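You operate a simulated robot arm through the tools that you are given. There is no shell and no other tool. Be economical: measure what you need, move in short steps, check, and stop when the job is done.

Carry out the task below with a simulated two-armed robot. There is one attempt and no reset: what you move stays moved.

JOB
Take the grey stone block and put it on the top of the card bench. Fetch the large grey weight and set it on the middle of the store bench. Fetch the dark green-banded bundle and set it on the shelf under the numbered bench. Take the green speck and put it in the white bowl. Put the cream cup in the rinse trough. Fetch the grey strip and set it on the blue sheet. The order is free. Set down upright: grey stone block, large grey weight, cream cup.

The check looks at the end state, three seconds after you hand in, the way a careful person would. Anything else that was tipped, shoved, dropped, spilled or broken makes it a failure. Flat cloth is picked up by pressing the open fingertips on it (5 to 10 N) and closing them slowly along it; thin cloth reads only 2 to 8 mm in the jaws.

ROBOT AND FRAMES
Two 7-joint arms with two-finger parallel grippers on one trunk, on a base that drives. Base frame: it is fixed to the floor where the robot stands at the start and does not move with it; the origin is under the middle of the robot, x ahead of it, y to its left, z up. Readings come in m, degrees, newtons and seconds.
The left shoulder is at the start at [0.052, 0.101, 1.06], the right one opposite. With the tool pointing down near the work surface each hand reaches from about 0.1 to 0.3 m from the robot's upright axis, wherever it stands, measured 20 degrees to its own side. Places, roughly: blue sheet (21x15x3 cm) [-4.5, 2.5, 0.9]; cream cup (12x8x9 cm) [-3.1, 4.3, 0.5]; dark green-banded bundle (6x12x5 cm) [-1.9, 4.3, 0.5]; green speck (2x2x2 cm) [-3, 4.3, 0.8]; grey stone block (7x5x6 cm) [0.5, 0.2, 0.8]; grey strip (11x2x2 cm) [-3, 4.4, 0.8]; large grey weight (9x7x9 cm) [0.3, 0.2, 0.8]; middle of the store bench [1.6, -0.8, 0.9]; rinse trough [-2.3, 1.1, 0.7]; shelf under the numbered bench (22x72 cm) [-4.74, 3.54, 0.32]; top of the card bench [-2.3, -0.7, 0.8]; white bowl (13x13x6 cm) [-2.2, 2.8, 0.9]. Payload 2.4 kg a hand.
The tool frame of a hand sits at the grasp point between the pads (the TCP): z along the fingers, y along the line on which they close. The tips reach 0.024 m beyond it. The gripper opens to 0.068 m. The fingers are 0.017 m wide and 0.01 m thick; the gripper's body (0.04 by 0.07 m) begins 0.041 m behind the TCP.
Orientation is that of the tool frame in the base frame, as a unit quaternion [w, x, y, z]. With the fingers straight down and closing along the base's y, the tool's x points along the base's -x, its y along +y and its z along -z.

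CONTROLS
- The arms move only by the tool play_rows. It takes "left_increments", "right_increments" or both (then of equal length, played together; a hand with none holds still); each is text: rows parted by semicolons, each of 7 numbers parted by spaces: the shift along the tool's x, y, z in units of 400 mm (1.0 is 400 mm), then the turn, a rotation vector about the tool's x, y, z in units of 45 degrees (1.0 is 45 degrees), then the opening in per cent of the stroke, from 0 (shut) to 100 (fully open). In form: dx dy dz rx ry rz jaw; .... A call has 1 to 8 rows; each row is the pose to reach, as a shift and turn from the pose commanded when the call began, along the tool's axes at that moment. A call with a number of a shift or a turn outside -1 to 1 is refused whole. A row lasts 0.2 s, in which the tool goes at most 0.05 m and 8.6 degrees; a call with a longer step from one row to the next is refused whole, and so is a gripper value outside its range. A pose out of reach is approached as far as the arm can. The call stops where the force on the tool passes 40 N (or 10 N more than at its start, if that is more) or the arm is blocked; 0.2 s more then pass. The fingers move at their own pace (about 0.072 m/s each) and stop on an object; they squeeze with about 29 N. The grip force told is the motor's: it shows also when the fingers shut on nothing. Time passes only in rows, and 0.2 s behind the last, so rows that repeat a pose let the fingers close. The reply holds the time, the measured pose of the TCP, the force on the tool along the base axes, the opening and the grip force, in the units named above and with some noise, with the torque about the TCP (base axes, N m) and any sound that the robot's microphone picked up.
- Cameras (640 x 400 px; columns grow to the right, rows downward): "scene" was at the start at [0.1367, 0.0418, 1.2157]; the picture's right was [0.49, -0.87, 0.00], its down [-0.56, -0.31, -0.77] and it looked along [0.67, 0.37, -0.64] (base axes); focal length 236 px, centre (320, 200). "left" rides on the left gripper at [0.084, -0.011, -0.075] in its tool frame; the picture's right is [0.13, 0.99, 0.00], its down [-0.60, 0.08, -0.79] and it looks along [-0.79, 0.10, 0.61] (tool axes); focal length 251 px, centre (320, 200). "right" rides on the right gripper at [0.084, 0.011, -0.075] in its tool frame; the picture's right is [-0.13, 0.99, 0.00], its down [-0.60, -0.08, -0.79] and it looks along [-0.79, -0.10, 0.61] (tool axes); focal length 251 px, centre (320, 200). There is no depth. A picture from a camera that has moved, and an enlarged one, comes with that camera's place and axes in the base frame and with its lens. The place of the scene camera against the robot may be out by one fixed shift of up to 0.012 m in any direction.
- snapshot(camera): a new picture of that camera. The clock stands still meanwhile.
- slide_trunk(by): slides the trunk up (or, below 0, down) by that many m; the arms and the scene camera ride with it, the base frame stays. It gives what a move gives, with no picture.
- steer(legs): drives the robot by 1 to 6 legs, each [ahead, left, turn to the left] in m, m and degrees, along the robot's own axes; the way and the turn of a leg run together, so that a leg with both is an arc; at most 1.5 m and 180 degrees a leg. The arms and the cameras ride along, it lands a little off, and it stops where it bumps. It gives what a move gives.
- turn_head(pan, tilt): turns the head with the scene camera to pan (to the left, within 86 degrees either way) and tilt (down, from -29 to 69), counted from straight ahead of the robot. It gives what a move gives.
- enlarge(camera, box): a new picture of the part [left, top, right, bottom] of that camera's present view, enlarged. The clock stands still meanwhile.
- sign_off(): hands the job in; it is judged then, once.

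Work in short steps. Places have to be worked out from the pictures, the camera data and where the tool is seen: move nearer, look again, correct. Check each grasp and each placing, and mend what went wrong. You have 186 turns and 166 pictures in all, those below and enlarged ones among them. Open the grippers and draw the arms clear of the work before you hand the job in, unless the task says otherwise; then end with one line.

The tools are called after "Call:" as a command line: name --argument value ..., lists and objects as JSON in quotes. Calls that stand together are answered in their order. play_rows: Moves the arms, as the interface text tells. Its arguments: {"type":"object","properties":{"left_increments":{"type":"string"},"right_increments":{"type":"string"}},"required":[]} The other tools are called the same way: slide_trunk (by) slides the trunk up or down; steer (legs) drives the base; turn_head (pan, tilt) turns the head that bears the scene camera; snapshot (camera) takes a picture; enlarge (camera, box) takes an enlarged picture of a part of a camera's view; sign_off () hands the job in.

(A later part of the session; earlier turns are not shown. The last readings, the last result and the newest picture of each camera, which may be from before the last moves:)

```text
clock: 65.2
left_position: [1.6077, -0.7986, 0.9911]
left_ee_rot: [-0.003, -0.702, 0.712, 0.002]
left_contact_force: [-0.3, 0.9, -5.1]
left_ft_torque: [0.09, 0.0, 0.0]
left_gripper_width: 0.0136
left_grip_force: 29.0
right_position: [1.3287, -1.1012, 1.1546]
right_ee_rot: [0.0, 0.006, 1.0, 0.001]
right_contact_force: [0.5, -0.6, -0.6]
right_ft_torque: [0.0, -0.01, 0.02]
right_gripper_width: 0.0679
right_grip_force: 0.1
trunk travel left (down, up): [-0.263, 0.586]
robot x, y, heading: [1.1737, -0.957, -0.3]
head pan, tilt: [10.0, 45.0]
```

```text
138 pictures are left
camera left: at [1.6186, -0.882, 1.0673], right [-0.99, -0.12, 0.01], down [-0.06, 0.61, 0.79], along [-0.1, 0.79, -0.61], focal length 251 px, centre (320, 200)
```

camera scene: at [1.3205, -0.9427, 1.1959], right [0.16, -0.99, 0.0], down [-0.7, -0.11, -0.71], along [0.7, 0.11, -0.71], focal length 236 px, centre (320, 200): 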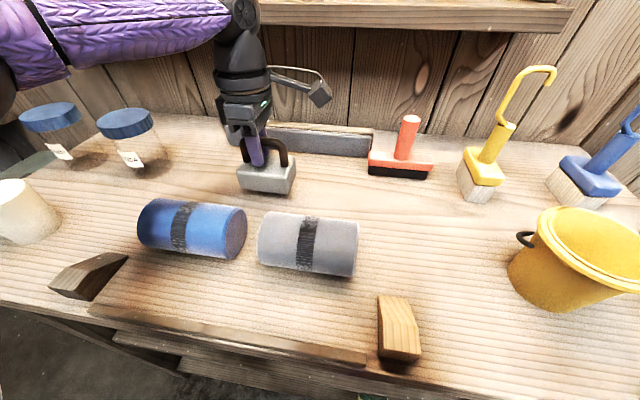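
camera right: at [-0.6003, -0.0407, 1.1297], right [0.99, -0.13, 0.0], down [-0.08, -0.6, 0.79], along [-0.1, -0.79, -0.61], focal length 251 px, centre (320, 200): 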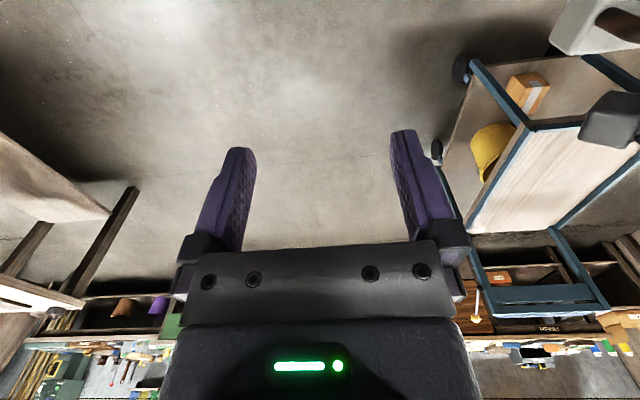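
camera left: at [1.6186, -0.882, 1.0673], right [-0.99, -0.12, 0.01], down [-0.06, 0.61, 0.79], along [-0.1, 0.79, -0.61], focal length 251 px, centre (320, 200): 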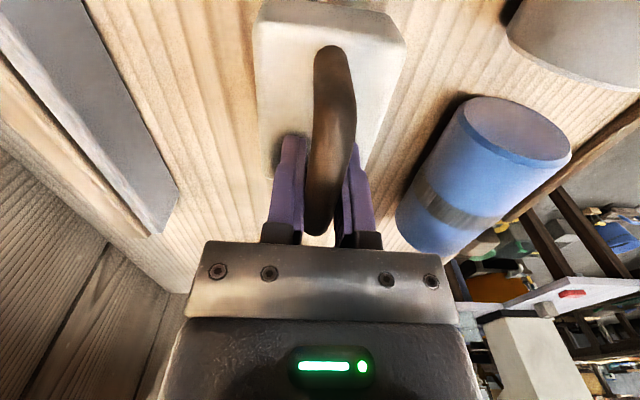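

The weight hangs clear of both rolls and the bar. I lower in small steps until it touches.

Call:
slide_trunk --by -0.015

Call:
slide_trunk --by -0.008

Call:
enlarge --camera "scene" --box '[200, 80, 380, 220]'

```text
clock: 65.9
left_position: [1.6078, -0.7985, 0.9754]
left_ee_rot: [-0.003, -0.702, 0.712, 0.002]
left_contact_force: [-0.2, 1.0, -4.3]
left_ft_torque: [0.03, -0.01, 0.0]
left_gripper_width: 0.0135
left_grip_force: 28.3
right_position: [1.329, -1.1017, 1.139]
right_ee_rot: [-0.001, 0.005, 1.0, 0.002]
right_contact_force: [-0.2, -1.1, 0.0]
right_ft_torque: [-0.02, -0.01, 0.02]
right_gripper_width: 0.0679
right_grip_force: 0.0
trunk travel left (down, up): [-0.248, 0.601]
robot x, y, heading: [1.1761, -0.9576, -0.7]
head pan, tilt: [10.0, 45.0]
```

```text
clock: 66.4
left_position: [1.6092, -0.7983, 0.9688]
left_ee_rot: [-0.003, -0.702, 0.712, 0.001]
left_contact_force: [0.9, -0.2, -2.4]
left_ft_torque: [-0.1, 0.04, 0.05]
left_gripper_width: 0.0136
left_grip_force: 29.1
right_position: [1.3298, -1.1004, 1.1314]
right_ee_rot: [-0.001, 0.005, 1.0, 0.0]
right_contact_force: [0.0, -0.8, -0.6]
right_ft_torque: [-0.02, 0.02, 0.0]
right_gripper_width: 0.0681
right_grip_force: 0.0
trunk travel left (down, up): [-0.24, 0.609]
robot x, y, heading: [1.1785, -0.9581, -0.6]
head pan, tilt: [10.0, 45.0]
```

```text
2.86 times, centred on (290, 150) of scene
camera zoom: at [1.3261, -0.9429, 1.1725], right [0.16, -0.99, 0.0], down [-0.7, -0.11, -0.71], along [0.7, 0.11, -0.71], focal length 673 px, centre (406, 343)
```

zoom: 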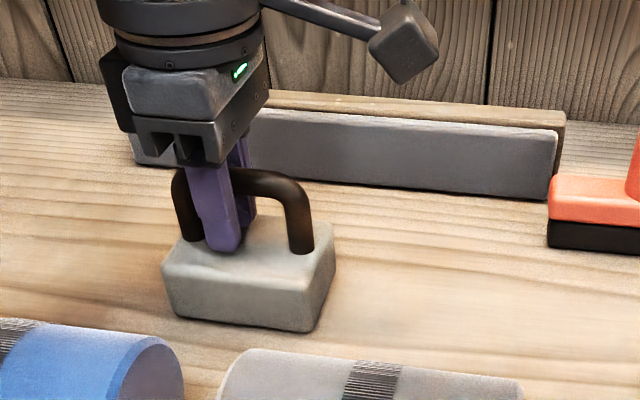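

The load is coming off (2.4 N left): it is touching. I lower 3 mm more, then open the jaws.

Call:
slide_trunk --by -0.003

Call:
play_rows --left_increments "0 0 0 0 0 0 20; 0 0 0 0 0 0 50; 0 0 0 0 0 0 90; 0 0 0 0 0 0 90"

Call:
enlarge --camera "scene" --box '[200, 80, 380, 220]'

```text
clock: 67.0
left_position: [1.6092, -0.7966, 0.9674]
left_ee_rot: [-0.002, -0.703, 0.711, -0.001]
left_contact_force: [13.2, 9.7, 29.9]
left_ft_torque: [-0.23, 0.1, 0.06]
left_gripper_width: 0.0136
left_grip_force: 29.2
right_position: [1.3297, -1.1013, 1.1297]
right_ee_rot: [-0.001, 0.006, 1.0, 0.0]
right_contact_force: [0.0, 0.3, -0.1]
right_ft_torque: [-0.03, 0.0, 0.01]
right_gripper_width: 0.0679
right_grip_force: 0.0
trunk travel left (down, up): [-0.237, 0.612]
robot x, y, heading: [1.1766, -0.9532, -0.6]
head pan, tilt: [10.0, 45.0]
```

```text
clock: 68.0
left_position: [1.6075, -0.7972, 0.9654]
left_ee_rot: [-0.003, -0.702, 0.712, 0.002]
left_contact_force: [-0.3, 0.1, -0.1]
left_ft_torque: [-0.01, -0.01, 0.0]
left_gripper_width: 0.0613
left_grip_force: 0.1
right_position: [1.3292, -1.1003, 1.1285]
right_ee_rot: [-0.001, 0.005, 1.0, 0.001]
right_contact_force: [0.4, -0.5, 1.0]
right_ft_torque: [0.03, -0.05, -0.01]
right_gripper_width: 0.068
right_grip_force: 0.0
trunk travel left (down, up): [-0.237, 0.612]
robot x, y, heading: [1.1783, -0.9561, -0.7]
head pan, tilt: [10.0, 45.0]
```

```text
2.86 times, centred on (290, 150) of scene
camera zoom: at [1.3265, -0.943, 1.1694], right [0.16, -0.99, 0.0], down [-0.7, -0.11, -0.71], along [0.7, 0.11, -0.71], focal length 673 px, centre (406, 343)
```

zoom: 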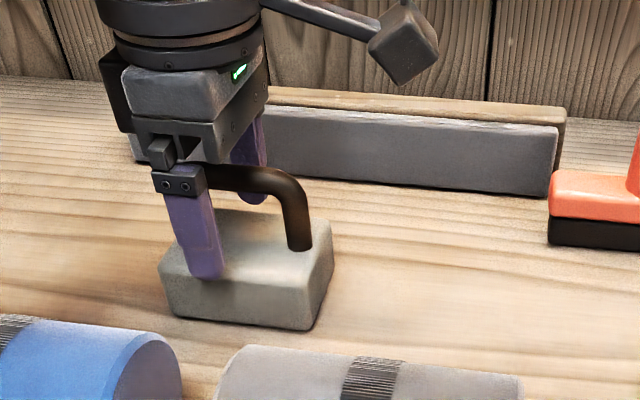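

The weight stands free between the open fingers. I go straight up with the trunk, then draw the arm back and check.

Call:
slide_trunk --by 0.13

Call:
play_rows --left_increments "0 0.1 0 0 0 0 90; 0 0.2 0 0 0 0 90; 0 0.3 0 0 0 0 90; 0 0.4 0 0 0 0 90; 0 0.5 0 0 0 0 90; 0 0.55 0 0 0 0 90"

Call:
snapshot --camera "scene"

```text
clock: 69.5
left_position: [1.6078, -0.7977, 1.0965]
left_ee_rot: [-0.003, -0.702, 0.712, 0.002]
left_contact_force: [0.2, -1.0, -0.5]
left_ft_torque: [0.01, 0.01, -0.02]
left_gripper_width: 0.0611
left_grip_force: 0.0
right_position: [1.3301, -1.1005, 1.2579]
right_ee_rot: [-0.002, 0.006, 1.0, 0.001]
right_contact_force: [0.0, 0.0, -0.5]
right_ft_torque: [0.01, 0.04, -0.02]
right_gripper_width: 0.0678
right_grip_force: 0.1
trunk travel left (down, up): [-0.367, 0.482]
robot x, y, heading: [1.1758, -0.9561, -0.9]
head pan, tilt: [10.0, 45.0]
```

```text
clock: 70.9
left_position: [1.3869, -0.7949, 1.0994]
left_ee_rot: [-0.003, -0.703, 0.711, 0.002]
left_contact_force: [0.2, -0.6, -0.5]
left_ft_torque: [0.03, -0.01, 0.01]
left_gripper_width: 0.0614
left_grip_force: 0.2
right_position: [1.329, -1.1009, 1.2575]
right_ee_rot: [-0.001, 0.006, 1.0, 0.002]
right_contact_force: [0.1, 0.4, -0.5]
right_ft_torque: [0.02, -0.01, -0.01]
right_gripper_width: 0.0681
right_grip_force: 0.2
trunk travel left (down, up): [-0.367, 0.482]
robot x, y, heading: [1.1783, -0.9524, -0.6]
head pan, tilt: [10.0, 45.0]
```

```text
135 pictures are left
camera scene: at [1.2999, -0.9426, 1.3011], right [0.16, -0.99, 0.0], down [-0.7, -0.11, -0.71], along [0.7, 0.11, -0.71], focal length 236 px, centre (320, 200)
```

scene: 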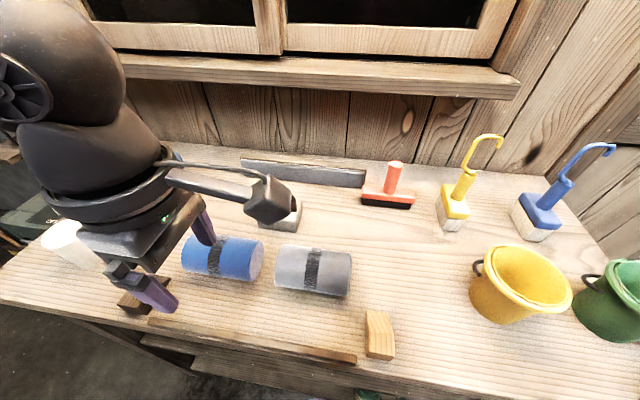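

The weight stands upright in the bench's middle. Next, the stone block from the far side of its table: I back off, turn around and go sideways toward y = -0.1, then look.

Call:
steer --legs '[[-0.25, 0, 0], [0, 0, 178], [0, -0.85, 0]]'

Call:
turn_head --pan -15 --tilt 45

Call:
snapshot --camera "scene"

```text
clock: 84.1
left_position: [0.7527, -0.2579, 1.0988]
left_ee_rot: [0.002, 0.728, 0.686, 0.003]
left_contact_force: [0.3, -0.2, -0.2]
left_ft_torque: [0.03, 0.02, -0.02]
left_gripper_width: 0.0613
left_grip_force: 0.1
right_position: [0.8262, 0.0451, 1.2575]
right_ee_rot: [0.002, 1.0, -0.027, 0.001]
right_contact_force: [0.1, 0.0, -0.6]
right_ft_torque: [0.01, 0.01, 0.01]
right_gripper_width: 0.0678
right_grip_force: 0.0
trunk travel left (down, up): [-0.367, 0.482]
robot x, y, heading: [0.9735, -0.1057, 176.5]
head pan, tilt: [10.0, 45.0]
```

```text
clock: 85.0
left_position: [0.7536, -0.2585, 1.0987]
left_ee_rot: [0.002, 0.727, 0.687, 0.003]
left_contact_force: [0.0, -0.3, 0.0]
left_ft_torque: [0.02, -0.02, -0.01]
left_gripper_width: 0.0611
left_grip_force: 0.0
right_position: [0.8245, 0.0458, 1.2569]
right_ee_rot: [0.002, 1.0, -0.028, 0.001]
right_contact_force: [0.0, 0.3, -0.2]
right_ft_torque: [-0.03, 0.03, 0.02]
right_gripper_width: 0.068
right_grip_force: 0.0
trunk travel left (down, up): [-0.367, 0.482]
robot x, y, heading: [0.9704, -0.103, 176.8]
head pan, tilt: [-15.0, 45.0]
```

```text
134 pictures are left
camera scene: at [0.8676, -0.0792, 1.3011], right [0.31, 0.95, 0.0], down [0.67, -0.22, -0.71], along [-0.67, 0.22, -0.71], focal length 236 px, centre (320, 200)
```

scene: 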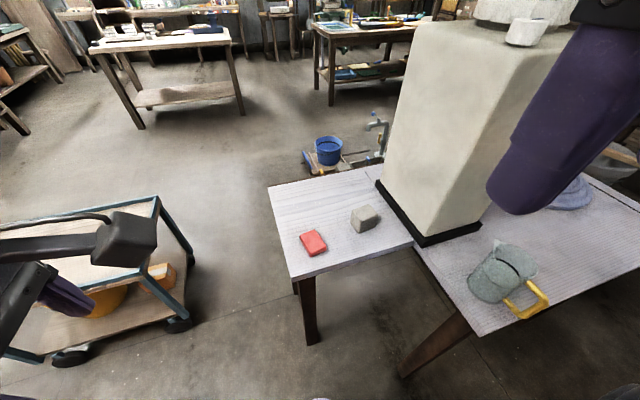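

The second table occupies y > 0.30 up to x = 0.83, so I stand near (0.84, -0.07) facing the block diagonally (heading about 125), where it lies about 0.4 m off on the left-arm side.

Call:
steer --legs '[[0.12, -0.03, 0], [0, 0, -52]]'

Call:
turn_head --pan 15 --tilt 50

Call:
snapshot --camera "scene"

Call:
snapshot --camera "left"

```text
clock: 88.6
left_position: [0.5984, 0.0071, 1.0983]
left_ee_rot: [0.003, 0.953, 0.302, 0.001]
left_contact_force: [0.0, -0.2, -0.5]
left_ft_torque: [-0.01, 0.02, 0.02]
left_gripper_width: 0.0614
left_grip_force: 0.1
right_position: [0.8798, 0.1411, 1.2579]
right_ee_rot: [0.001, 0.889, -0.458, 0.0]
right_contact_force: [0.0, -0.6, -0.1]
right_ft_torque: [-0.09, 0.0, 0.0]
right_gripper_width: 0.0679
right_grip_force: 0.0
trunk travel left (down, up): [-0.367, 0.482]
robot x, y, heading: [0.8561, -0.0701, 125.3]
head pan, tilt: [-15.0, 45.0]
```

```text
clock: 89.5
left_position: [0.5978, 0.0072, 1.0992]
left_ee_rot: [0.004, 0.953, 0.303, 0.002]
left_contact_force: [0.0, 0.2, -0.9]
left_ft_torque: [-0.01, -0.01, 0.0]
left_gripper_width: 0.0612
left_grip_force: 0.1
right_position: [0.8797, 0.1401, 1.2589]
right_ee_rot: [0.001, 0.889, -0.459, 0.0]
right_contact_force: [-0.2, -1.1, 0.2]
right_ft_torque: [0.0, 0.01, -0.01]
right_gripper_width: 0.0679
right_grip_force: 0.0
trunk travel left (down, up): [-0.367, 0.482]
robot x, y, heading: [0.8533, -0.0721, 125.3]
head pan, tilt: [15.0, 50.0]
```

```text
133 pictures are left
camera scene: at [0.7811, 0.0089, 1.2942], right [0.64, 0.77, 0.0], down [0.59, -0.49, -0.64], along [-0.49, 0.41, -0.77], focal length 236 px, centre (320, 200)
```

scene: 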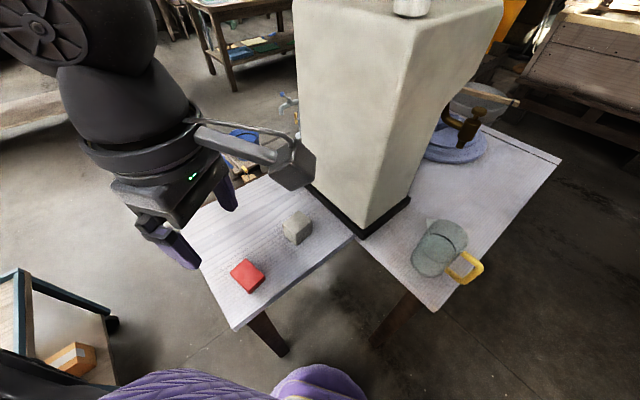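

```text
132 pictures are left
camera left: at [0.6602, 0.0656, 1.1743], right [0.68, -0.74, 0.01], down [-0.45, -0.41, 0.79], along [-0.58, -0.54, -0.61], focal length 251 px, centre (320, 200)
```

left: 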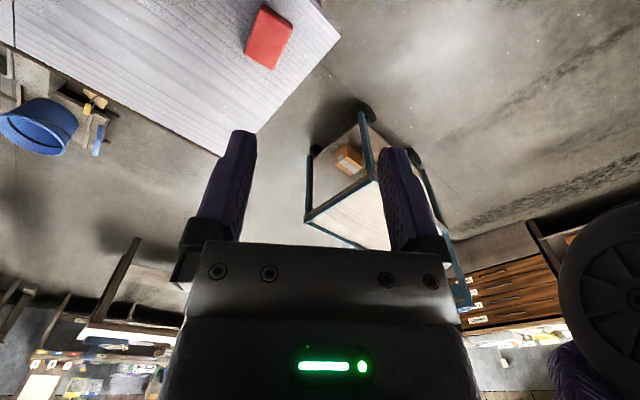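

The block appears at about (0.48, 0.185) with the red box at (0.51, 0.02). I turn the left tool by 125 degrees so that its fingers close along base x with the camera on my side.

Call:
play_rows --left_increments "0 0 0 0 0 0.19 100; 0 0 0 0 0 0.38 100; 0 0 0 0 0 0.57 100; 0 0 0 0 0 0.76 100; 0 0 0 0 0 0.94 100; 0 0 0 0 0 1 100"

Call:
play_rows --left_increments "0 0 0 0 0 0.19 100; 0 0 0 0 0 0.38 100; 0 0 0 0 0 0.57 100; 0 0 0 0 0 0.76 100; 0 0 0 0 0 0.94 100; 0 0 0 0 0 1 100"

Call:
play_rows --left_increments "0 0 0 0 0 0.19 100; 0 0 0 0 0 0.38 100; 0 0 0 0 0 0.57 100; 0 0 0 0 0 0.76 100; 0 0 0 0 0 0.78 100"

Call:
snapshot --camera "left"

```text
clock: 90.9
left_position: [0.5984, 0.0072, 1.0981]
left_ee_rot: [0.002, 0.996, -0.087, 0.004]
left_contact_force: [0.2, 0.0, 0.6]
left_ft_torque: [0.01, -0.03, -0.01]
left_gripper_width: 0.0681
left_grip_force: 0.0
right_position: [0.8801, 0.1397, 1.2589]
right_ee_rot: [0.002, 0.888, -0.46, -0.001]
right_contact_force: [0.1, 1.1, -0.1]
right_ft_torque: [0.01, -0.01, 0.02]
right_gripper_width: 0.0682
right_grip_force: 0.1
trunk travel left (down, up): [-0.367, 0.482]
robot x, y, heading: [0.8529, -0.0696, 125.3]
head pan, tilt: [15.0, 50.0]
```

```text
clock: 92.3
left_position: [0.5963, 0.007, 1.0971]
left_ee_rot: [0.0, 0.887, -0.461, 0.004]
left_contact_force: [-0.2, -0.1, -0.3]
left_ft_torque: [-0.03, 0.02, 0.0]
left_gripper_width: 0.0679
left_grip_force: 0.2
right_position: [0.8801, 0.1411, 1.2578]
right_ee_rot: [0.002, 0.889, -0.459, -0.001]
right_contact_force: [-0.6, 1.0, 0.5]
right_ft_torque: [-0.01, 0.02, -0.03]
right_gripper_width: 0.0681
right_grip_force: 0.1
trunk travel left (down, up): [-0.367, 0.482]
robot x, y, heading: [0.8503, -0.072, 124.9]
head pan, tilt: [15.0, 50.0]
```

```text
clock: 93.5
left_position: [0.5977, 0.0084, 1.0988]
left_ee_rot: [0.0, 0.707, -0.707, 0.003]
left_contact_force: [0.1, -0.3, -0.7]
left_ft_torque: [0.0, -0.02, 0.03]
left_gripper_width: 0.0679
left_grip_force: 0.1
right_position: [0.8794, 0.1415, 1.2578]
right_ee_rot: [0.001, 0.888, -0.459, 0.0]
right_contact_force: [-0.6, -0.2, 0.9]
right_ft_torque: [0.0, -0.02, 0.02]
right_gripper_width: 0.0679
right_grip_force: 0.1
trunk travel left (down, up): [-0.367, 0.482]
robot x, y, heading: [0.8541, -0.0717, 125.3]
head pan, tilt: [15.0, 50.0]
```

```text
131 pictures are left
camera left: at [0.6086, -0.0752, 1.1745], right [-0.99, -0.13, -0.01], down [-0.08, 0.61, 0.79], along [-0.1, 0.78, -0.61], focal length 251 px, centre (320, 200)
```

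left: 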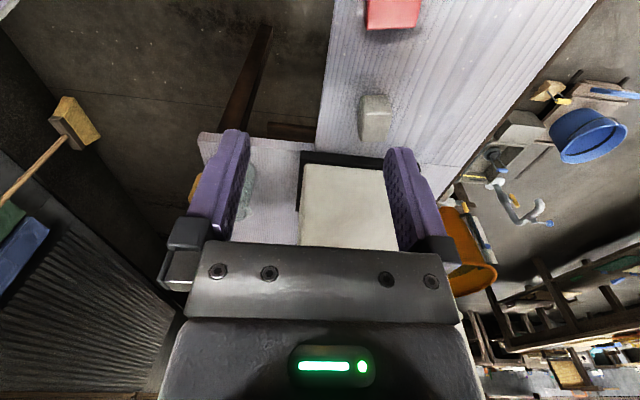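

The wrist camera puts the block at about (0.472, 0.185). I move the hand above it and then slide the trunk down to near its height.

Call:
play_rows --left_increments "-0.09 0.062 0 0 0 0 100; -0.18 0.123 0 0 0 0 100; -0.27 0.185 0 0 0 0 100; -0.36 0.246 0 0 0 0 100; -0.4425 0.31 0 0 0 0 100; -0.4425 0.31 0 0 0 0 100"

Call:
slide_trunk --by -0.19

Call:
snapshot --camera "left"

Call:
snapshot --camera "scene"

```text
clock: 94.9
left_position: [0.4727, 0.1849, 1.0984]
left_ee_rot: [0.0, 0.709, -0.706, 0.004]
left_contact_force: [-0.1, 0.1, 0.5]
left_ft_torque: [-0.01, 0.0, 0.01]
left_gripper_width: 0.068
left_grip_force: 0.0
right_position: [0.8799, 0.14, 1.2579]
right_ee_rot: [0.003, 0.888, -0.459, 0.0]
right_contact_force: [-0.5, -0.5, -0.4]
right_ft_torque: [0.02, 0.0, 0.01]
right_gripper_width: 0.0679
right_grip_force: 0.0
trunk travel left (down, up): [-0.367, 0.482]
robot x, y, heading: [0.8547, -0.0687, 125.4]
head pan, tilt: [15.0, 50.0]
```

```text
clock: 97.0
left_position: [0.4737, 0.1839, 0.9082]
left_ee_rot: [-0.001, 0.708, -0.706, 0.004]
left_contact_force: [-0.1, 0.1, -0.1]
left_ft_torque: [0.01, 0.0, 0.01]
left_gripper_width: 0.0681
left_grip_force: 0.1
right_position: [0.8806, 0.1397, 1.068]
right_ee_rot: [0.001, 0.888, -0.459, 0.0]
right_contact_force: [-0.2, -0.4, 0.3]
right_ft_torque: [-0.01, 0.0, 0.01]
right_gripper_width: 0.068
right_grip_force: 0.0
trunk travel left (down, up): [-0.177, 0.672]
robot x, y, heading: [0.8552, -0.067, 125.1]
head pan, tilt: [15.0, 50.0]
```

```text
130 pictures are left
camera left: at [0.4847, 0.1008, 0.9832], right [-0.99, -0.13, -0.01], down [-0.09, 0.61, 0.79], along [-0.1, 0.78, -0.61], focal length 251 px, centre (320, 200)
```

left: 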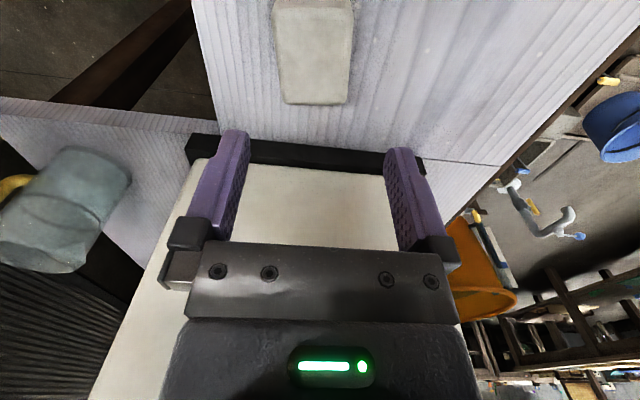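

```text
129 pictures are left
camera scene: at [0.7567, 0.0433, 1.1014], right [0.64, 0.77, 0.0], down [0.59, -0.49, -0.64], along [-0.49, 0.41, -0.77], focal length 236 px, centre (320, 200)
```

scene: 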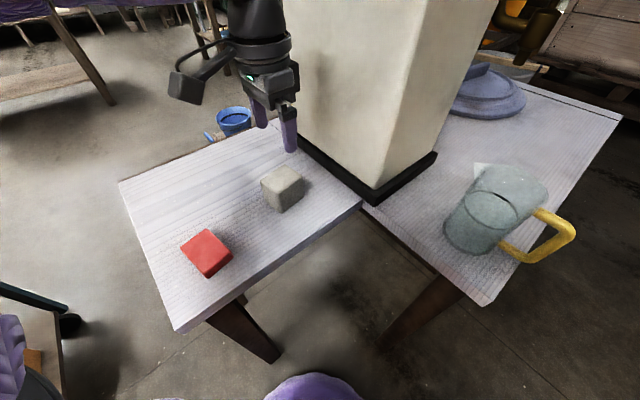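

The block's top spans x 0.454 to 0.505 (centre 0.479, turned about 5 degrees). I correct the hand for that and go down 8 cm for another check.

Call:
play_rows --left_increments "0 -0.013 0 0 0 -0.11 100; 0 -0.013 0 0 0 -0.11 100"

Call:
slide_trunk --by -0.08

Call:
snapshot --camera "left"

```text
clock: 97.6
left_position: [0.4782, 0.1852, 0.9063]
left_ee_rot: [0.0, 0.738, -0.675, 0.004]
left_contact_force: [0.0, 0.2, -0.1]
left_ft_torque: [0.0, 0.0, -0.06]
left_gripper_width: 0.0681
left_grip_force: 0.0
right_position: [0.8788, 0.1401, 1.0678]
right_ee_rot: [0.002, 0.889, -0.459, -0.001]
right_contact_force: [-0.6, 0.3, 0.5]
right_ft_torque: [-0.03, -0.02, 0.01]
right_gripper_width: 0.068
right_grip_force: 0.1
trunk travel left (down, up): [-0.177, 0.672]
robot x, y, heading: [0.8502, -0.0725, 125.1]
head pan, tilt: [15.0, 50.0]
```

```text
clock: 98.8
left_position: [0.4796, 0.1841, 0.8288]
left_ee_rot: [0.0, 0.738, -0.675, 0.004]
left_contact_force: [1.0, 0.7, 0.2]
left_ft_torque: [0.01, 0.0, 0.0]
left_gripper_width: 0.0681
left_grip_force: 0.1
right_position: [0.8754, 0.1434, 0.9858]
right_ee_rot: [0.007, 0.888, -0.459, 0.008]
right_contact_force: [0.9, -0.5, -0.5]
right_ft_torque: [0.01, 0.0, -0.03]
right_gripper_width: 0.0678
right_grip_force: 0.0
trunk travel left (down, up): [-0.097, 0.752]
robot x, y, heading: [0.8494, -0.0655, 125.2]
head pan, tilt: [15.0, 50.0]
```

```text
128 pictures are left
camera left: at [0.497, 0.102, 0.9033], right [-0.98, -0.22, 0.0], down [-0.14, 0.6, 0.79], along [-0.17, 0.77, -0.61], focal length 251 px, centre (320, 200)
```

left: 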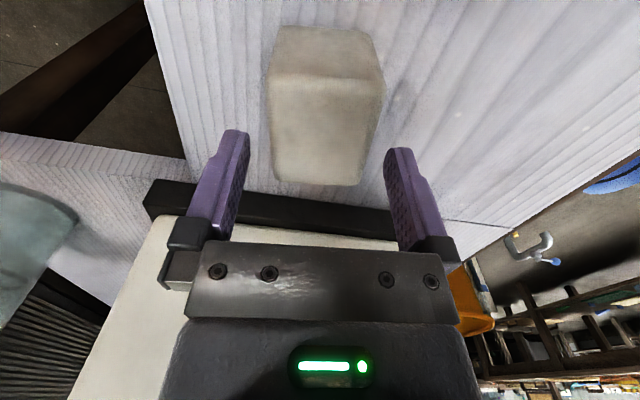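

The block sits centred between the open fingers. I lower 6 cm and close.

Call:
slide_trunk --by -0.06

Call:
play_rows --left_increments "0 0 0 0 0 0 70; 0 0 0 0 0 0 40; 0 0 0 0 0 0 20; 0 0 0 0 0 0 20; 0 0 0 0 0 0 20"

Call:
snapshot --camera "left"

```text
clock: 99.6
left_position: [0.4775, 0.1842, 0.7741]
left_ee_rot: [-0.001, 0.737, -0.675, -0.001]
left_contact_force: [1.7, -6.2, 16.7]
left_ft_torque: [-0.32, 0.21, 0.08]
left_gripper_width: 0.0671
left_grip_force: 0.1
right_position: [0.8717, 0.1477, 0.9271]
right_ee_rot: [0.012, 0.888, -0.459, 0.015]
right_contact_force: [-0.2, 0.4, -0.1]
right_ft_torque: [0.02, -0.01, -0.03]
right_gripper_width: 0.0678
right_grip_force: 0.0
trunk travel left (down, up): [-0.042, 0.808]
robot x, y, heading: [0.8528, -0.0685, 125.4]
head pan, tilt: [15.0, 50.0]
stopped: the force on the tool passed its limit at 58 N (the readings are from after the stop); the commanded pose is now the measured one
```

```text
clock: 100.8
left_position: [0.4775, 0.1861, 0.7738]
left_ee_rot: [0.0, 0.738, -0.675, -0.001]
left_contact_force: [-6.5, 0.3, 25.9]
left_ft_torque: [0.07, 0.55, 0.12]
left_gripper_width: 0.0505
left_grip_force: 29.1
right_position: [0.8719, 0.1482, 0.9277]
right_ee_rot: [0.011, 0.888, -0.459, 0.015]
right_contact_force: [0.8, 1.5, 0.5]
right_ft_torque: [0.0, 0.03, -0.01]
right_gripper_width: 0.068
right_grip_force: 0.0
trunk travel left (down, up): [-0.042, 0.808]
robot x, y, heading: [0.8524, -0.0695, 125.3]
head pan, tilt: [15.0, 50.0]
```

```text
127 pictures are left
camera left: at [0.4961, 0.103, 0.8495], right [-0.98, -0.22, 0.0], down [-0.13, 0.59, 0.79], along [-0.17, 0.78, -0.61], focal length 251 px, centre (320, 200)
```

left: 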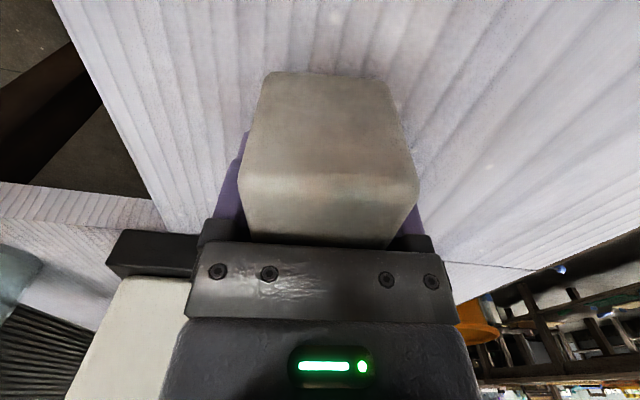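

Grip is firm at 50.5 mm and 29 N. I lift by the trunk, check, and draw the hand in.

Call:
slide_trunk --by 0.2

Call:
play_rows --left_increments "0.07 -0.04 0 0 0 0 20; 0.14 -0.08 0 0 0 0 20; 0.217 -0.124 0 0 0 0 20; 0.3 -0.17 0 0 0 0 20"

Call:
snapshot --camera "scene"

```text
clock: 103.0
left_position: [0.4761, 0.1856, 0.9724]
left_ee_rot: [0.0, 0.738, -0.675, 0.001]
left_contact_force: [0.9, 0.4, -6.0]
left_ft_torque: [0.03, 0.0, 0.0]
left_gripper_width: 0.0506
left_grip_force: 29.0
right_position: [0.8709, 0.1484, 1.1282]
right_ee_rot: [0.011, 0.888, -0.459, 0.017]
right_contact_force: [0.2, 0.0, 0.0]
right_ft_torque: [0.0, 0.0, 0.01]
right_gripper_width: 0.0679
right_grip_force: 0.0
trunk travel left (down, up): [-0.242, 0.608]
robot x, y, heading: [0.8526, -0.0692, 125.3]
head pan, tilt: [15.0, 50.0]
```

```text
clock: 104.0
left_position: [0.5548, 0.0743, 0.9735]
left_ee_rot: [-0.001, 0.739, -0.674, 0.001]
left_contact_force: [-0.8, -0.6, -5.2]
left_ft_torque: [0.03, -0.03, 0.0]
left_gripper_width: 0.0505
left_grip_force: 29.1
right_position: [0.8709, 0.1494, 1.1274]
right_ee_rot: [0.011, 0.888, -0.459, 0.015]
right_contact_force: [-0.2, 0.2, -0.4]
right_ft_torque: [-0.02, 0.0, -0.02]
right_gripper_width: 0.0681
right_grip_force: 0.1
trunk travel left (down, up): [-0.242, 0.608]
robot x, y, heading: [0.8545, -0.0705, 125.3]
head pan, tilt: [15.0, 50.0]
```

```text
126 pictures are left
camera scene: at [0.7663, 0.0293, 1.1675], right [0.64, 0.77, 0.0], down [0.59, -0.49, -0.64], along [-0.49, 0.41, -0.77], focal length 236 px, centre (320, 200)
```

scene: 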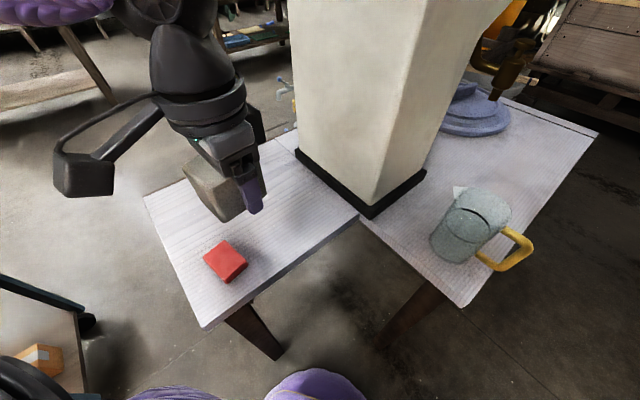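

The block is held. I drive back around the cart by the same corridor toward the card bench.

Call:
steer --legs '[[-0.18, 0, 0], [0, 0, 145], [0.9, 0, 0], [0.8, 0, 0], [0, 0, -90], [1.4, 0, 0]]'

Call:
turn_head --pan -20 --tilt 25

Call:
snapshot --camera "scene"

```text
clock: 130.3
left_position: [-0.6886, -2.1707, 0.9758]
left_ee_rot: [-0.001, 0.971, -0.239, 0.0]
left_contact_force: [-0.2, -0.5, -4.5]
left_ft_torque: [0.0, 0.06, -0.01]
left_gripper_width: 0.0501
left_grip_force: 28.1
right_position: [-0.5806, -1.8641, 1.1281]
right_ee_rot: [0.002, 1.0, 0.024, 0.02]
right_contact_force: [0.9, 0.0, -0.3]
right_ft_torque: [0.04, 0.0, 0.03]
right_gripper_width: 0.0679
right_grip_force: 0.0
trunk travel left (down, up): [-0.242, 0.608]
robot x, y, heading: [-0.4048, -1.9992, -177.4]
head pan, tilt: [15.0, 50.0]
```

```text
clock: 131.3
left_position: [-0.6891, -2.1715, 0.9722]
left_ee_rot: [-0.001, 0.971, -0.238, 0.0]
left_contact_force: [0.5, 0.1, -5.1]
left_ft_torque: [-0.01, 0.04, 0.0]
left_gripper_width: 0.0502
left_grip_force: 29.2
right_position: [-0.5797, -1.8658, 1.1271]
right_ee_rot: [0.003, 1.0, 0.023, 0.019]
right_contact_force: [0.0, 0.0, -0.4]
right_ft_torque: [-0.03, 0.03, -0.02]
right_gripper_width: 0.068
right_grip_force: 0.0
trunk travel left (down, up): [-0.242, 0.608]
robot x, y, heading: [-0.4097, -1.9977, -177.1]
head pan, tilt: [-20.0, 25.0]
```

```text
125 pictures are left
camera scene: at [-0.5472, -1.9735, 1.2049], right [0.3, 0.96, 0.0], down [0.4, -0.13, -0.91], along [-0.87, 0.27, -0.42], focal length 236 px, centre (320, 200)
```

scene: 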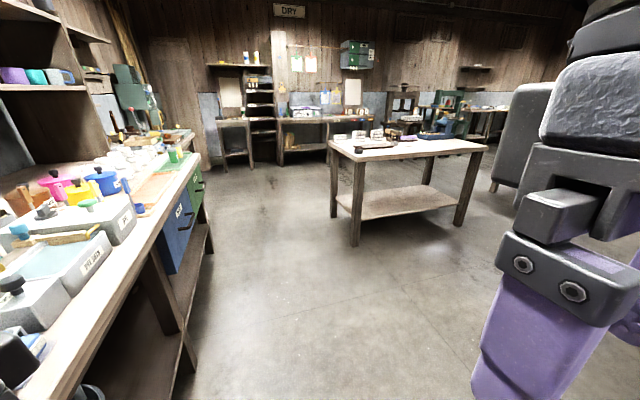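

The card bench is in view (front leg near (-2.07, -1.19)). I drive diagonally to about (-1.7, -0.75), facing it, and look at its top.

Call:
steer --legs '[[0.65, -0.62, -3], [0.63, -0.62, 0]]'

Call:
turn_head --pan 10 --tilt 35

Call:
snapshot --camera "scene"

```text
clock: 140.3
left_position: [-1.9741, -0.9215, 0.9737]
left_ee_rot: [-0.001, 0.964, -0.267, 0.0]
left_contact_force: [-0.3, 0.2, -5.4]
left_ft_torque: [0.01, 0.04, -0.02]
left_gripper_width: 0.0497
left_grip_force: 29.2
right_position: [-1.8472, -0.6217, 1.1283]
right_ee_rot: [0.004, 1.0, -0.007, 0.019]
right_contact_force: [0.4, -0.5, 0.1]
right_ft_torque: [-0.02, 0.01, 0.01]
right_gripper_width: 0.0678
right_grip_force: 0.0
trunk travel left (down, up): [-0.242, 0.608]
robot x, y, heading: [-1.6785, -0.7647, 179.1]
head pan, tilt: [-20.0, 25.0]
```

```text
clock: 141.2
left_position: [-1.9746, -0.9213, 0.9747]
left_ee_rot: [-0.001, 0.964, -0.267, 0.001]
left_contact_force: [0.5, -0.4, -4.7]
left_ft_torque: [-0.03, 0.04, 0.0]
left_gripper_width: 0.0498
left_grip_force: 28.6
right_position: [-1.847, -0.6217, 1.1279]
right_ee_rot: [0.003, 1.0, -0.007, 0.019]
right_contact_force: [0.3, 0.0, 0.9]
right_ft_torque: [-0.03, -0.03, 0.02]
right_gripper_width: 0.0681
right_grip_force: 0.2
trunk travel left (down, up): [-0.242, 0.608]
robot x, y, heading: [-1.6803, -0.7668, 179.3]
head pan, tilt: [10.0, 35.0]
```

```text
124 pictures are left
camera scene: at [-1.8211, -0.7786, 1.1892], right [-0.16, 0.99, 0.0], down [0.57, 0.09, -0.82], along [-0.81, -0.13, -0.57], focal length 236 px, centre (320, 200)
```

scene: 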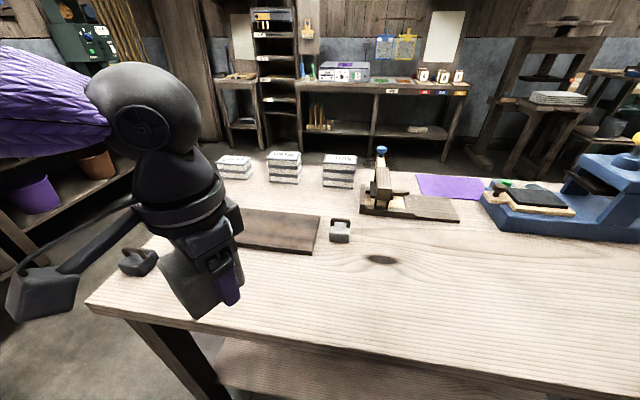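

The bench's front is free right of the small stamp. I aim for about (-2.16, -0.67): shift the robot 20 cm right and 9 cm ahead, then extend the hand.

Call:
steer --legs '[[0.08, -0.2, 0]]'

Call:
play_rows --left_increments "-0.1 0.005 0 0 0 0 20; -0.2 0.01 0 0 0 0 20; -0.268 0.015 0 0 0 0 20; -0.268 0.015 0 0 0 0 20"

Call:
snapshot --camera "scene"

Call:
snapshot --camera "left"

```text
clock: 142.9
left_position: [-2.0523, -0.717, 0.9739]
left_ee_rot: [0.0, 0.964, -0.266, 0.0]
left_contact_force: [0.4, 0.3, -4.4]
left_ft_torque: [0.05, 0.04, -0.01]
left_gripper_width: 0.05
left_grip_force: 28.9
right_position: [-1.9246, -0.419, 1.1278]
right_ee_rot: [0.003, 1.0, -0.006, 0.019]
right_contact_force: [0.1, -0.1, -0.6]
right_ft_torque: [-0.01, -0.02, -0.01]
right_gripper_width: 0.0679
right_grip_force: 0.1
trunk travel left (down, up): [-0.242, 0.608]
robot x, y, heading: [-1.7582, -0.5586, 179.3]
head pan, tilt: [10.0, 35.0]
```

```text
clock: 143.9
left_position: [-2.1478, -0.6691, 0.9731]
left_ee_rot: [0.0, 0.964, -0.266, 0.0]
left_contact_force: [0.1, -0.5, -4.4]
left_ft_torque: [0.03, 0.02, -0.02]
left_gripper_width: 0.0503
left_grip_force: 28.8
right_position: [-1.9244, -0.4192, 1.1273]
right_ee_rot: [0.002, 1.0, -0.006, 0.019]
right_contact_force: [-0.4, 0.1, 0.8]
right_ft_torque: [-0.01, 0.0, 0.0]
right_gripper_width: 0.0678
right_grip_force: 0.2
trunk travel left (down, up): [-0.242, 0.608]
robot x, y, heading: [-1.7588, -0.5607, 179.3]
head pan, tilt: [10.0, 35.0]
```

```text
123 pictures are left
camera scene: at [-1.8987, -0.576, 1.1892], right [-0.16, 0.99, 0.0], down [0.57, 0.09, -0.82], along [-0.81, -0.13, -0.57], focal length 236 px, centre (320, 200)
```

scene: 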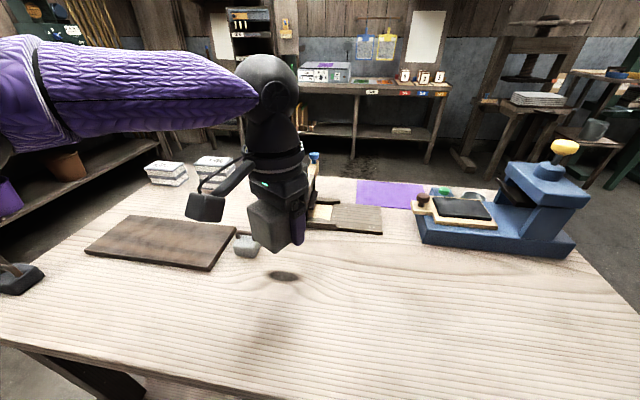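

```text
122 pictures are left
camera left: at [-2.069, -0.7028, 1.0491], right [-0.4, -0.92, 0.0], down [-0.56, 0.24, 0.79], along [-0.73, 0.32, -0.61], focal length 251 px, centre (320, 200)
```

left: 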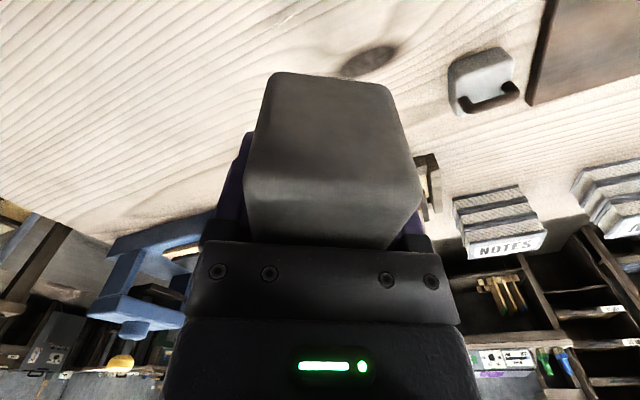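

Straight below the block the top is free. I lower 11 cm and then in small steps to feel the contact.

Call:
slide_trunk --by -0.11

Call:
snapshot --camera "scene"

Call:
slide_trunk --by -0.015

```text
clock: 145.3
left_position: [-2.1463, -0.6678, 0.8644]
left_ee_rot: [-0.001, 0.964, -0.267, 0.001]
left_contact_force: [0.1, -0.4, -3.7]
left_ft_torque: [0.03, 0.02, 0.03]
left_gripper_width: 0.0501
left_grip_force: 29.1
right_position: [-1.9241, -0.4191, 1.0178]
right_ee_rot: [0.004, 1.0, -0.006, 0.018]
right_contact_force: [0.5, 0.8, -0.6]
right_ft_torque: [-0.01, -0.03, 0.03]
right_gripper_width: 0.0681
right_grip_force: 0.0
trunk travel left (down, up): [-0.132, 0.718]
robot x, y, heading: [-1.7545, -0.5644, 179.3]
head pan, tilt: [10.0, 35.0]
```

```text
121 pictures are left
camera scene: at [-1.9291, -0.5756, 1.0768], right [-0.16, 0.99, 0.0], down [0.57, 0.09, -0.82], along [-0.81, -0.13, -0.57], focal length 236 px, centre (320, 200)
```

scene: 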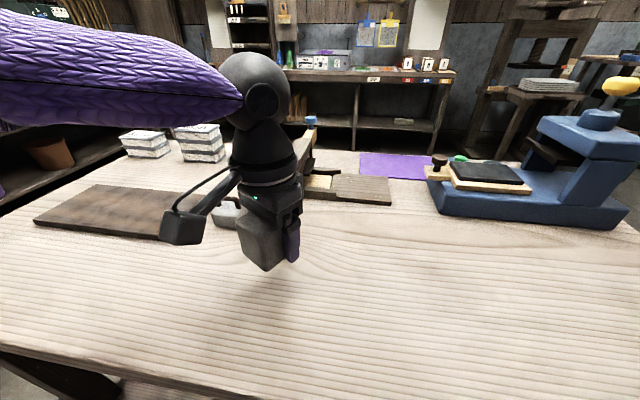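

```text
clock: 145.9
left_position: [-2.1465, -0.6688, 0.8494]
left_ee_rot: [0.0, 0.964, -0.267, 0.001]
left_contact_force: [-0.5, 0.9, -4.7]
left_ft_torque: [0.02, 0.04, 0.01]
left_gripper_width: 0.0497
left_grip_force: 28.3
right_position: [-1.9231, -0.4172, 1.0026]
right_ee_rot: [0.003, 1.0, -0.006, 0.019]
right_contact_force: [0.1, -0.3, -0.3]
right_ft_torque: [-0.02, 0.02, -0.02]
right_gripper_width: 0.068
right_grip_force: 0.0
trunk travel left (down, up): [-0.117, 0.733]
robot x, y, heading: [-1.7614, -0.5611, 179.4]
head pan, tilt: [10.0, 35.0]
```

Still hanging free. I keep lowering in small steps.

Call:
slide_trunk --by -0.012

Call:
slide_trunk --by -0.008

Call:
enlarge --camera "scene" --box '[180, 140, 360, 300]'

```text
clock: 146.5
left_position: [-2.1466, -0.6688, 0.8378]
left_ee_rot: [-0.001, 0.964, -0.266, 0.001]
left_contact_force: [0.1, 0.5, -4.5]
left_ft_torque: [0.01, 0.04, 0.0]
left_gripper_width: 0.0497
left_grip_force: 28.8
right_position: [-1.9248, -0.4197, 0.9902]
right_ee_rot: [0.004, 1.0, -0.007, 0.018]
right_contact_force: [0.1, 0.5, -0.6]
right_ft_torque: [0.01, -0.02, -0.02]
right_gripper_width: 0.0682
right_grip_force: 0.0
trunk travel left (down, up): [-0.105, 0.745]
robot x, y, heading: [-1.7586, -0.5627, 179.3]
head pan, tilt: [10.0, 35.0]
```

```text
clock: 147.1
left_position: [-2.1455, -0.6681, 0.8297]
left_ee_rot: [-0.001, 0.964, -0.267, 0.001]
left_contact_force: [-0.1, 0.5, -4.1]
left_ft_torque: [0.03, 0.05, 0.01]
left_gripper_width: 0.0497
left_grip_force: 28.9
right_position: [-1.9254, -0.4192, 0.9823]
right_ee_rot: [0.003, 1.0, -0.006, 0.019]
right_contact_force: [0.9, -0.1, -0.4]
right_ft_torque: [-0.04, -0.01, 0.01]
right_gripper_width: 0.0679
right_grip_force: 0.1
trunk travel left (down, up): [-0.097, 0.753]
robot x, y, heading: [-1.758, -0.5592, 179.2]
head pan, tilt: [10.0, 35.0]
```

```text
2.50 times, centred on (270, 220) of scene
camera zoom: at [-1.9405, -0.5755, 1.0405], right [-0.16, 0.99, 0.0], down [0.57, 0.09, -0.82], along [-0.81, -0.13, -0.57], focal length 589 px, centre (445, 150)
```

zoom: 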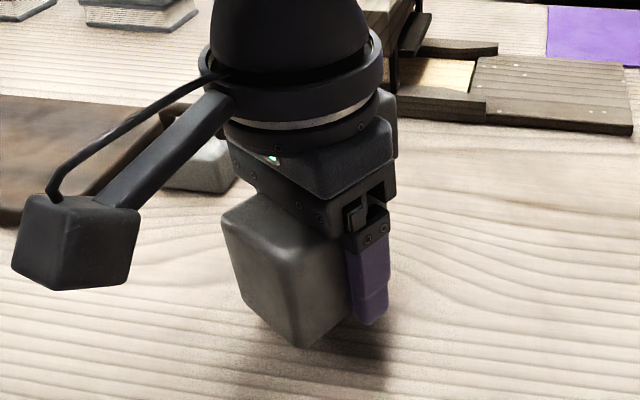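

A gap of a few centimetres seems left. I continue down.

Call:
slide_trunk --by -0.012

Call:
slide_trunk --by -0.01

Call:
enlarge --camera "scene" --box '[180, 140, 360, 300]'

```text
clock: 147.7
left_position: [-2.1477, -0.6701, 0.8174]
left_ee_rot: [-0.001, 0.964, -0.267, 0.0]
left_contact_force: [-0.3, -0.4, -4.2]
left_ft_torque: [0.04, 0.01, 0.0]
left_gripper_width: 0.05
left_grip_force: 28.9
right_position: [-1.9254, -0.4194, 0.9701]
right_ee_rot: [0.003, 1.0, -0.006, 0.02]
right_contact_force: [0.2, -0.1, 0.0]
right_ft_torque: [0.0, 0.01, 0.02]
right_gripper_width: 0.0681
right_grip_force: 0.0
trunk travel left (down, up): [-0.085, 0.765]
robot x, y, heading: [-1.7586, -0.5607, 179.3]
head pan, tilt: [10.0, 35.0]
```

```text
clock: 148.3
left_position: [-2.1463, -0.6685, 0.8064]
left_ee_rot: [-0.001, 0.964, -0.266, 0.001]
left_contact_force: [-0.4, 0.1, -4.0]
left_ft_torque: [0.03, 0.04, -0.01]
left_gripper_width: 0.0502
left_grip_force: 29.2
right_position: [-1.9245, -0.4196, 0.9601]
right_ee_rot: [0.003, 1.0, -0.006, 0.019]
right_contact_force: [1.1, -0.4, -2.2]
right_ft_torque: [0.04, -0.01, 0.02]
right_gripper_width: 0.0678
right_grip_force: 0.1
trunk travel left (down, up): [-0.075, 0.775]
robot x, y, heading: [-1.7573, -0.5601, 179.2]
head pan, tilt: [10.0, 35.0]
```

```text
2.50 times, centred on (270, 220) of scene
camera zoom: at [-1.9481, -0.5754, 1.0176], right [-0.16, 0.99, 0.0], down [0.57, 0.09, -0.82], along [-0.81, -0.13, -0.57], focal length 589 px, centre (445, 150)
```

zoom: 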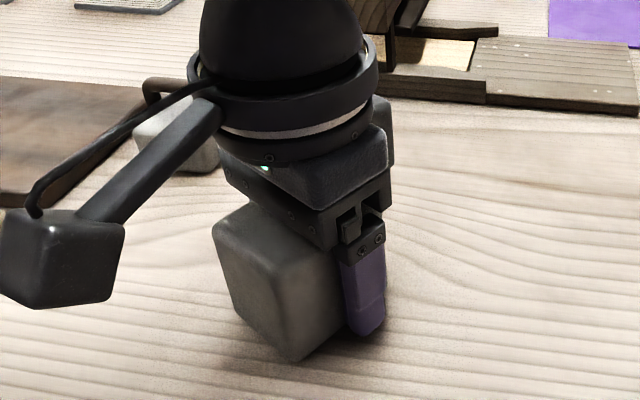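

Call:
slide_trunk --by -0.006

Call:
slide_trunk --by -0.005

Call:
slide_trunk --by -0.005

```text
clock: 148.8
left_position: [-2.146, -0.6683, 0.8037]
left_ee_rot: [-0.001, 0.964, -0.267, -0.004]
left_contact_force: [5.4, -2.1, 10.3]
left_ft_torque: [-0.01, -0.55, -0.12]
left_gripper_width: 0.0499
left_grip_force: 28.8
right_position: [-1.9242, -0.4189, 0.955]
right_ee_rot: [0.003, 1.0, -0.007, 0.018]
right_contact_force: [1.0, 0.1, -1.4]
right_ft_torque: [0.01, 0.0, 0.03]
right_gripper_width: 0.0682
right_grip_force: 0.0
trunk travel left (down, up): [-0.069, 0.78]
robot x, y, heading: [-1.7562, -0.5617, 179.6]
head pan, tilt: [10.0, 35.0]
stopped: the force on the tool passed its limit at 44 N (the readings are from after the stop); the commanded pose is now the measured one
```

```text
clock: 149.2
left_position: [-2.1469, -0.6689, 0.8042]
left_ee_rot: [0.0, 0.964, -0.265, -0.006]
left_contact_force: [8.4, -0.8, 15.4]
left_ft_torque: [0.06, -0.8, -0.12]
left_gripper_width: 0.0497
left_grip_force: 29.0
right_position: [-1.9236, -0.4204, 0.9515]
right_ee_rot: [0.004, 1.0, -0.006, 0.019]
right_contact_force: [0.0, -0.5, 0.2]
right_ft_torque: [-0.02, -0.02, 0.01]
right_gripper_width: 0.0682
right_grip_force: 0.0
trunk travel left (down, up): [-0.067, 0.782]
robot x, y, heading: [-1.7588, -0.5627, 179.6]
head pan, tilt: [10.0, 35.0]
stopped: the force on the tool passed its limit at 50 N (the readings are from after the stop); the commanded pose is now the measured one
```

```text
clock: 149.6
left_position: [-2.1468, -0.6674, 0.8033]
left_ee_rot: [-0.002, 0.964, -0.266, -0.008]
left_contact_force: [8.8, -3.1, 16.8]
left_ft_torque: [0.01, -0.95, -0.15]
left_gripper_width: 0.0498
left_grip_force: 29.1
right_position: [-1.924, -0.4188, 0.9511]
right_ee_rot: [0.004, 1.0, -0.006, 0.018]
right_contact_force: [0.4, 0.2, 0.1]
right_ft_torque: [-0.01, 0.01, -0.04]
right_gripper_width: 0.0678
right_grip_force: 0.1
trunk travel left (down, up): [-0.066, 0.784]
robot x, y, heading: [-1.755, -0.5641, 179.4]
head pan, tilt: [10.0, 35.0]
stopped: the force on the tool passed its limit at 50 N (the readings are from after the stop); the commanded pose is now the measured one
```

Contact is firm at TCP z = 0.804 (top at about 0.78). I open the fingers and look.

Call:
play_rows --left_increments "0 0 0 0 0 0 75; 0 0 0 0 0 0 80; 0 0 0 0 0 0 100; 0 0 0 0 0 0 100"

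Call:
slide_trunk --by 0.14

Call:
snapshot --camera "scene"

Call:
snapshot --camera "left"

```text
clock: 150.6
left_position: [-2.1468, -0.6708, 0.8036]
left_ee_rot: [-0.002, 0.964, -0.265, -0.01]
left_contact_force: [-2.1, -19.9, 31.6]
left_ft_torque: [0.15, -0.6, -0.17]
left_gripper_width: 0.0537
left_grip_force: 0.1
right_position: [-1.9244, -0.4214, 0.9512]
right_ee_rot: [0.003, 1.0, -0.007, 0.019]
right_contact_force: [0.8, 0.9, 0.1]
right_ft_torque: [0.01, 0.02, -0.02]
right_gripper_width: 0.068
right_grip_force: 0.0
trunk travel left (down, up): [-0.066, 0.784]
robot x, y, heading: [-1.7577, -0.565, 179.6]
head pan, tilt: [10.0, 35.0]
```

```text
clock: 152.2
left_position: [-2.1486, -0.6685, 0.9424]
left_ee_rot: [-0.002, 0.964, -0.265, -0.007]
left_contact_force: [0.1, -0.5, 0.3]
left_ft_torque: [0.01, 0.0, 0.01]
left_gripper_width: 0.0682
left_grip_force: 0.1
right_position: [-1.9251, -0.419, 1.092]
right_ee_rot: [0.004, 1.0, -0.007, 0.02]
right_contact_force: [0.3, 0.0, 0.8]
right_ft_torque: [-0.02, 0.02, -0.04]
right_gripper_width: 0.068
right_grip_force: 0.2
trunk travel left (down, up): [-0.206, 0.644]
robot x, y, heading: [-1.76, -0.56, 179.3]
head pan, tilt: [10.0, 35.0]
```

```text
118 pictures are left
camera scene: at [-1.9076, -0.5762, 1.1522], right [-0.16, 0.99, 0.0], down [0.57, 0.09, -0.82], along [-0.81, -0.13, -0.57], focal length 236 px, centre (320, 200)
```

scene: 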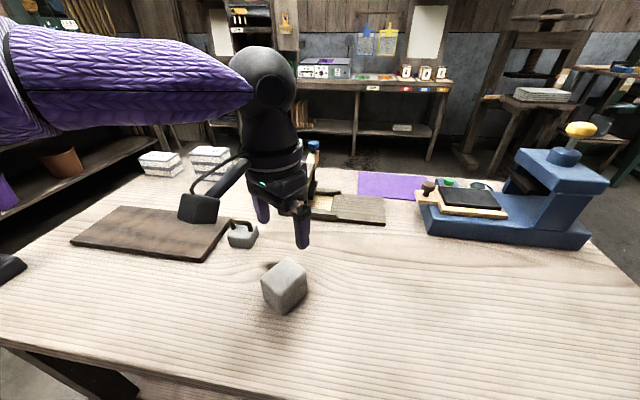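

```text
117 pictures are left
camera left: at [-2.0692, -0.7026, 1.0172], right [-0.4, -0.92, 0.0], down [-0.55, 0.24, 0.8], along [-0.74, 0.32, -0.6], focal length 251 px, centre (320, 200)
```

left: 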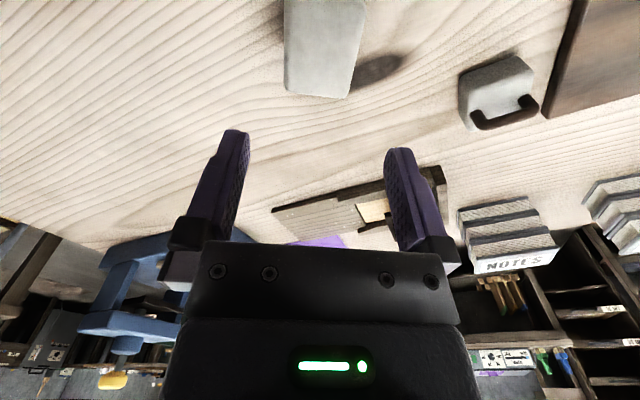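

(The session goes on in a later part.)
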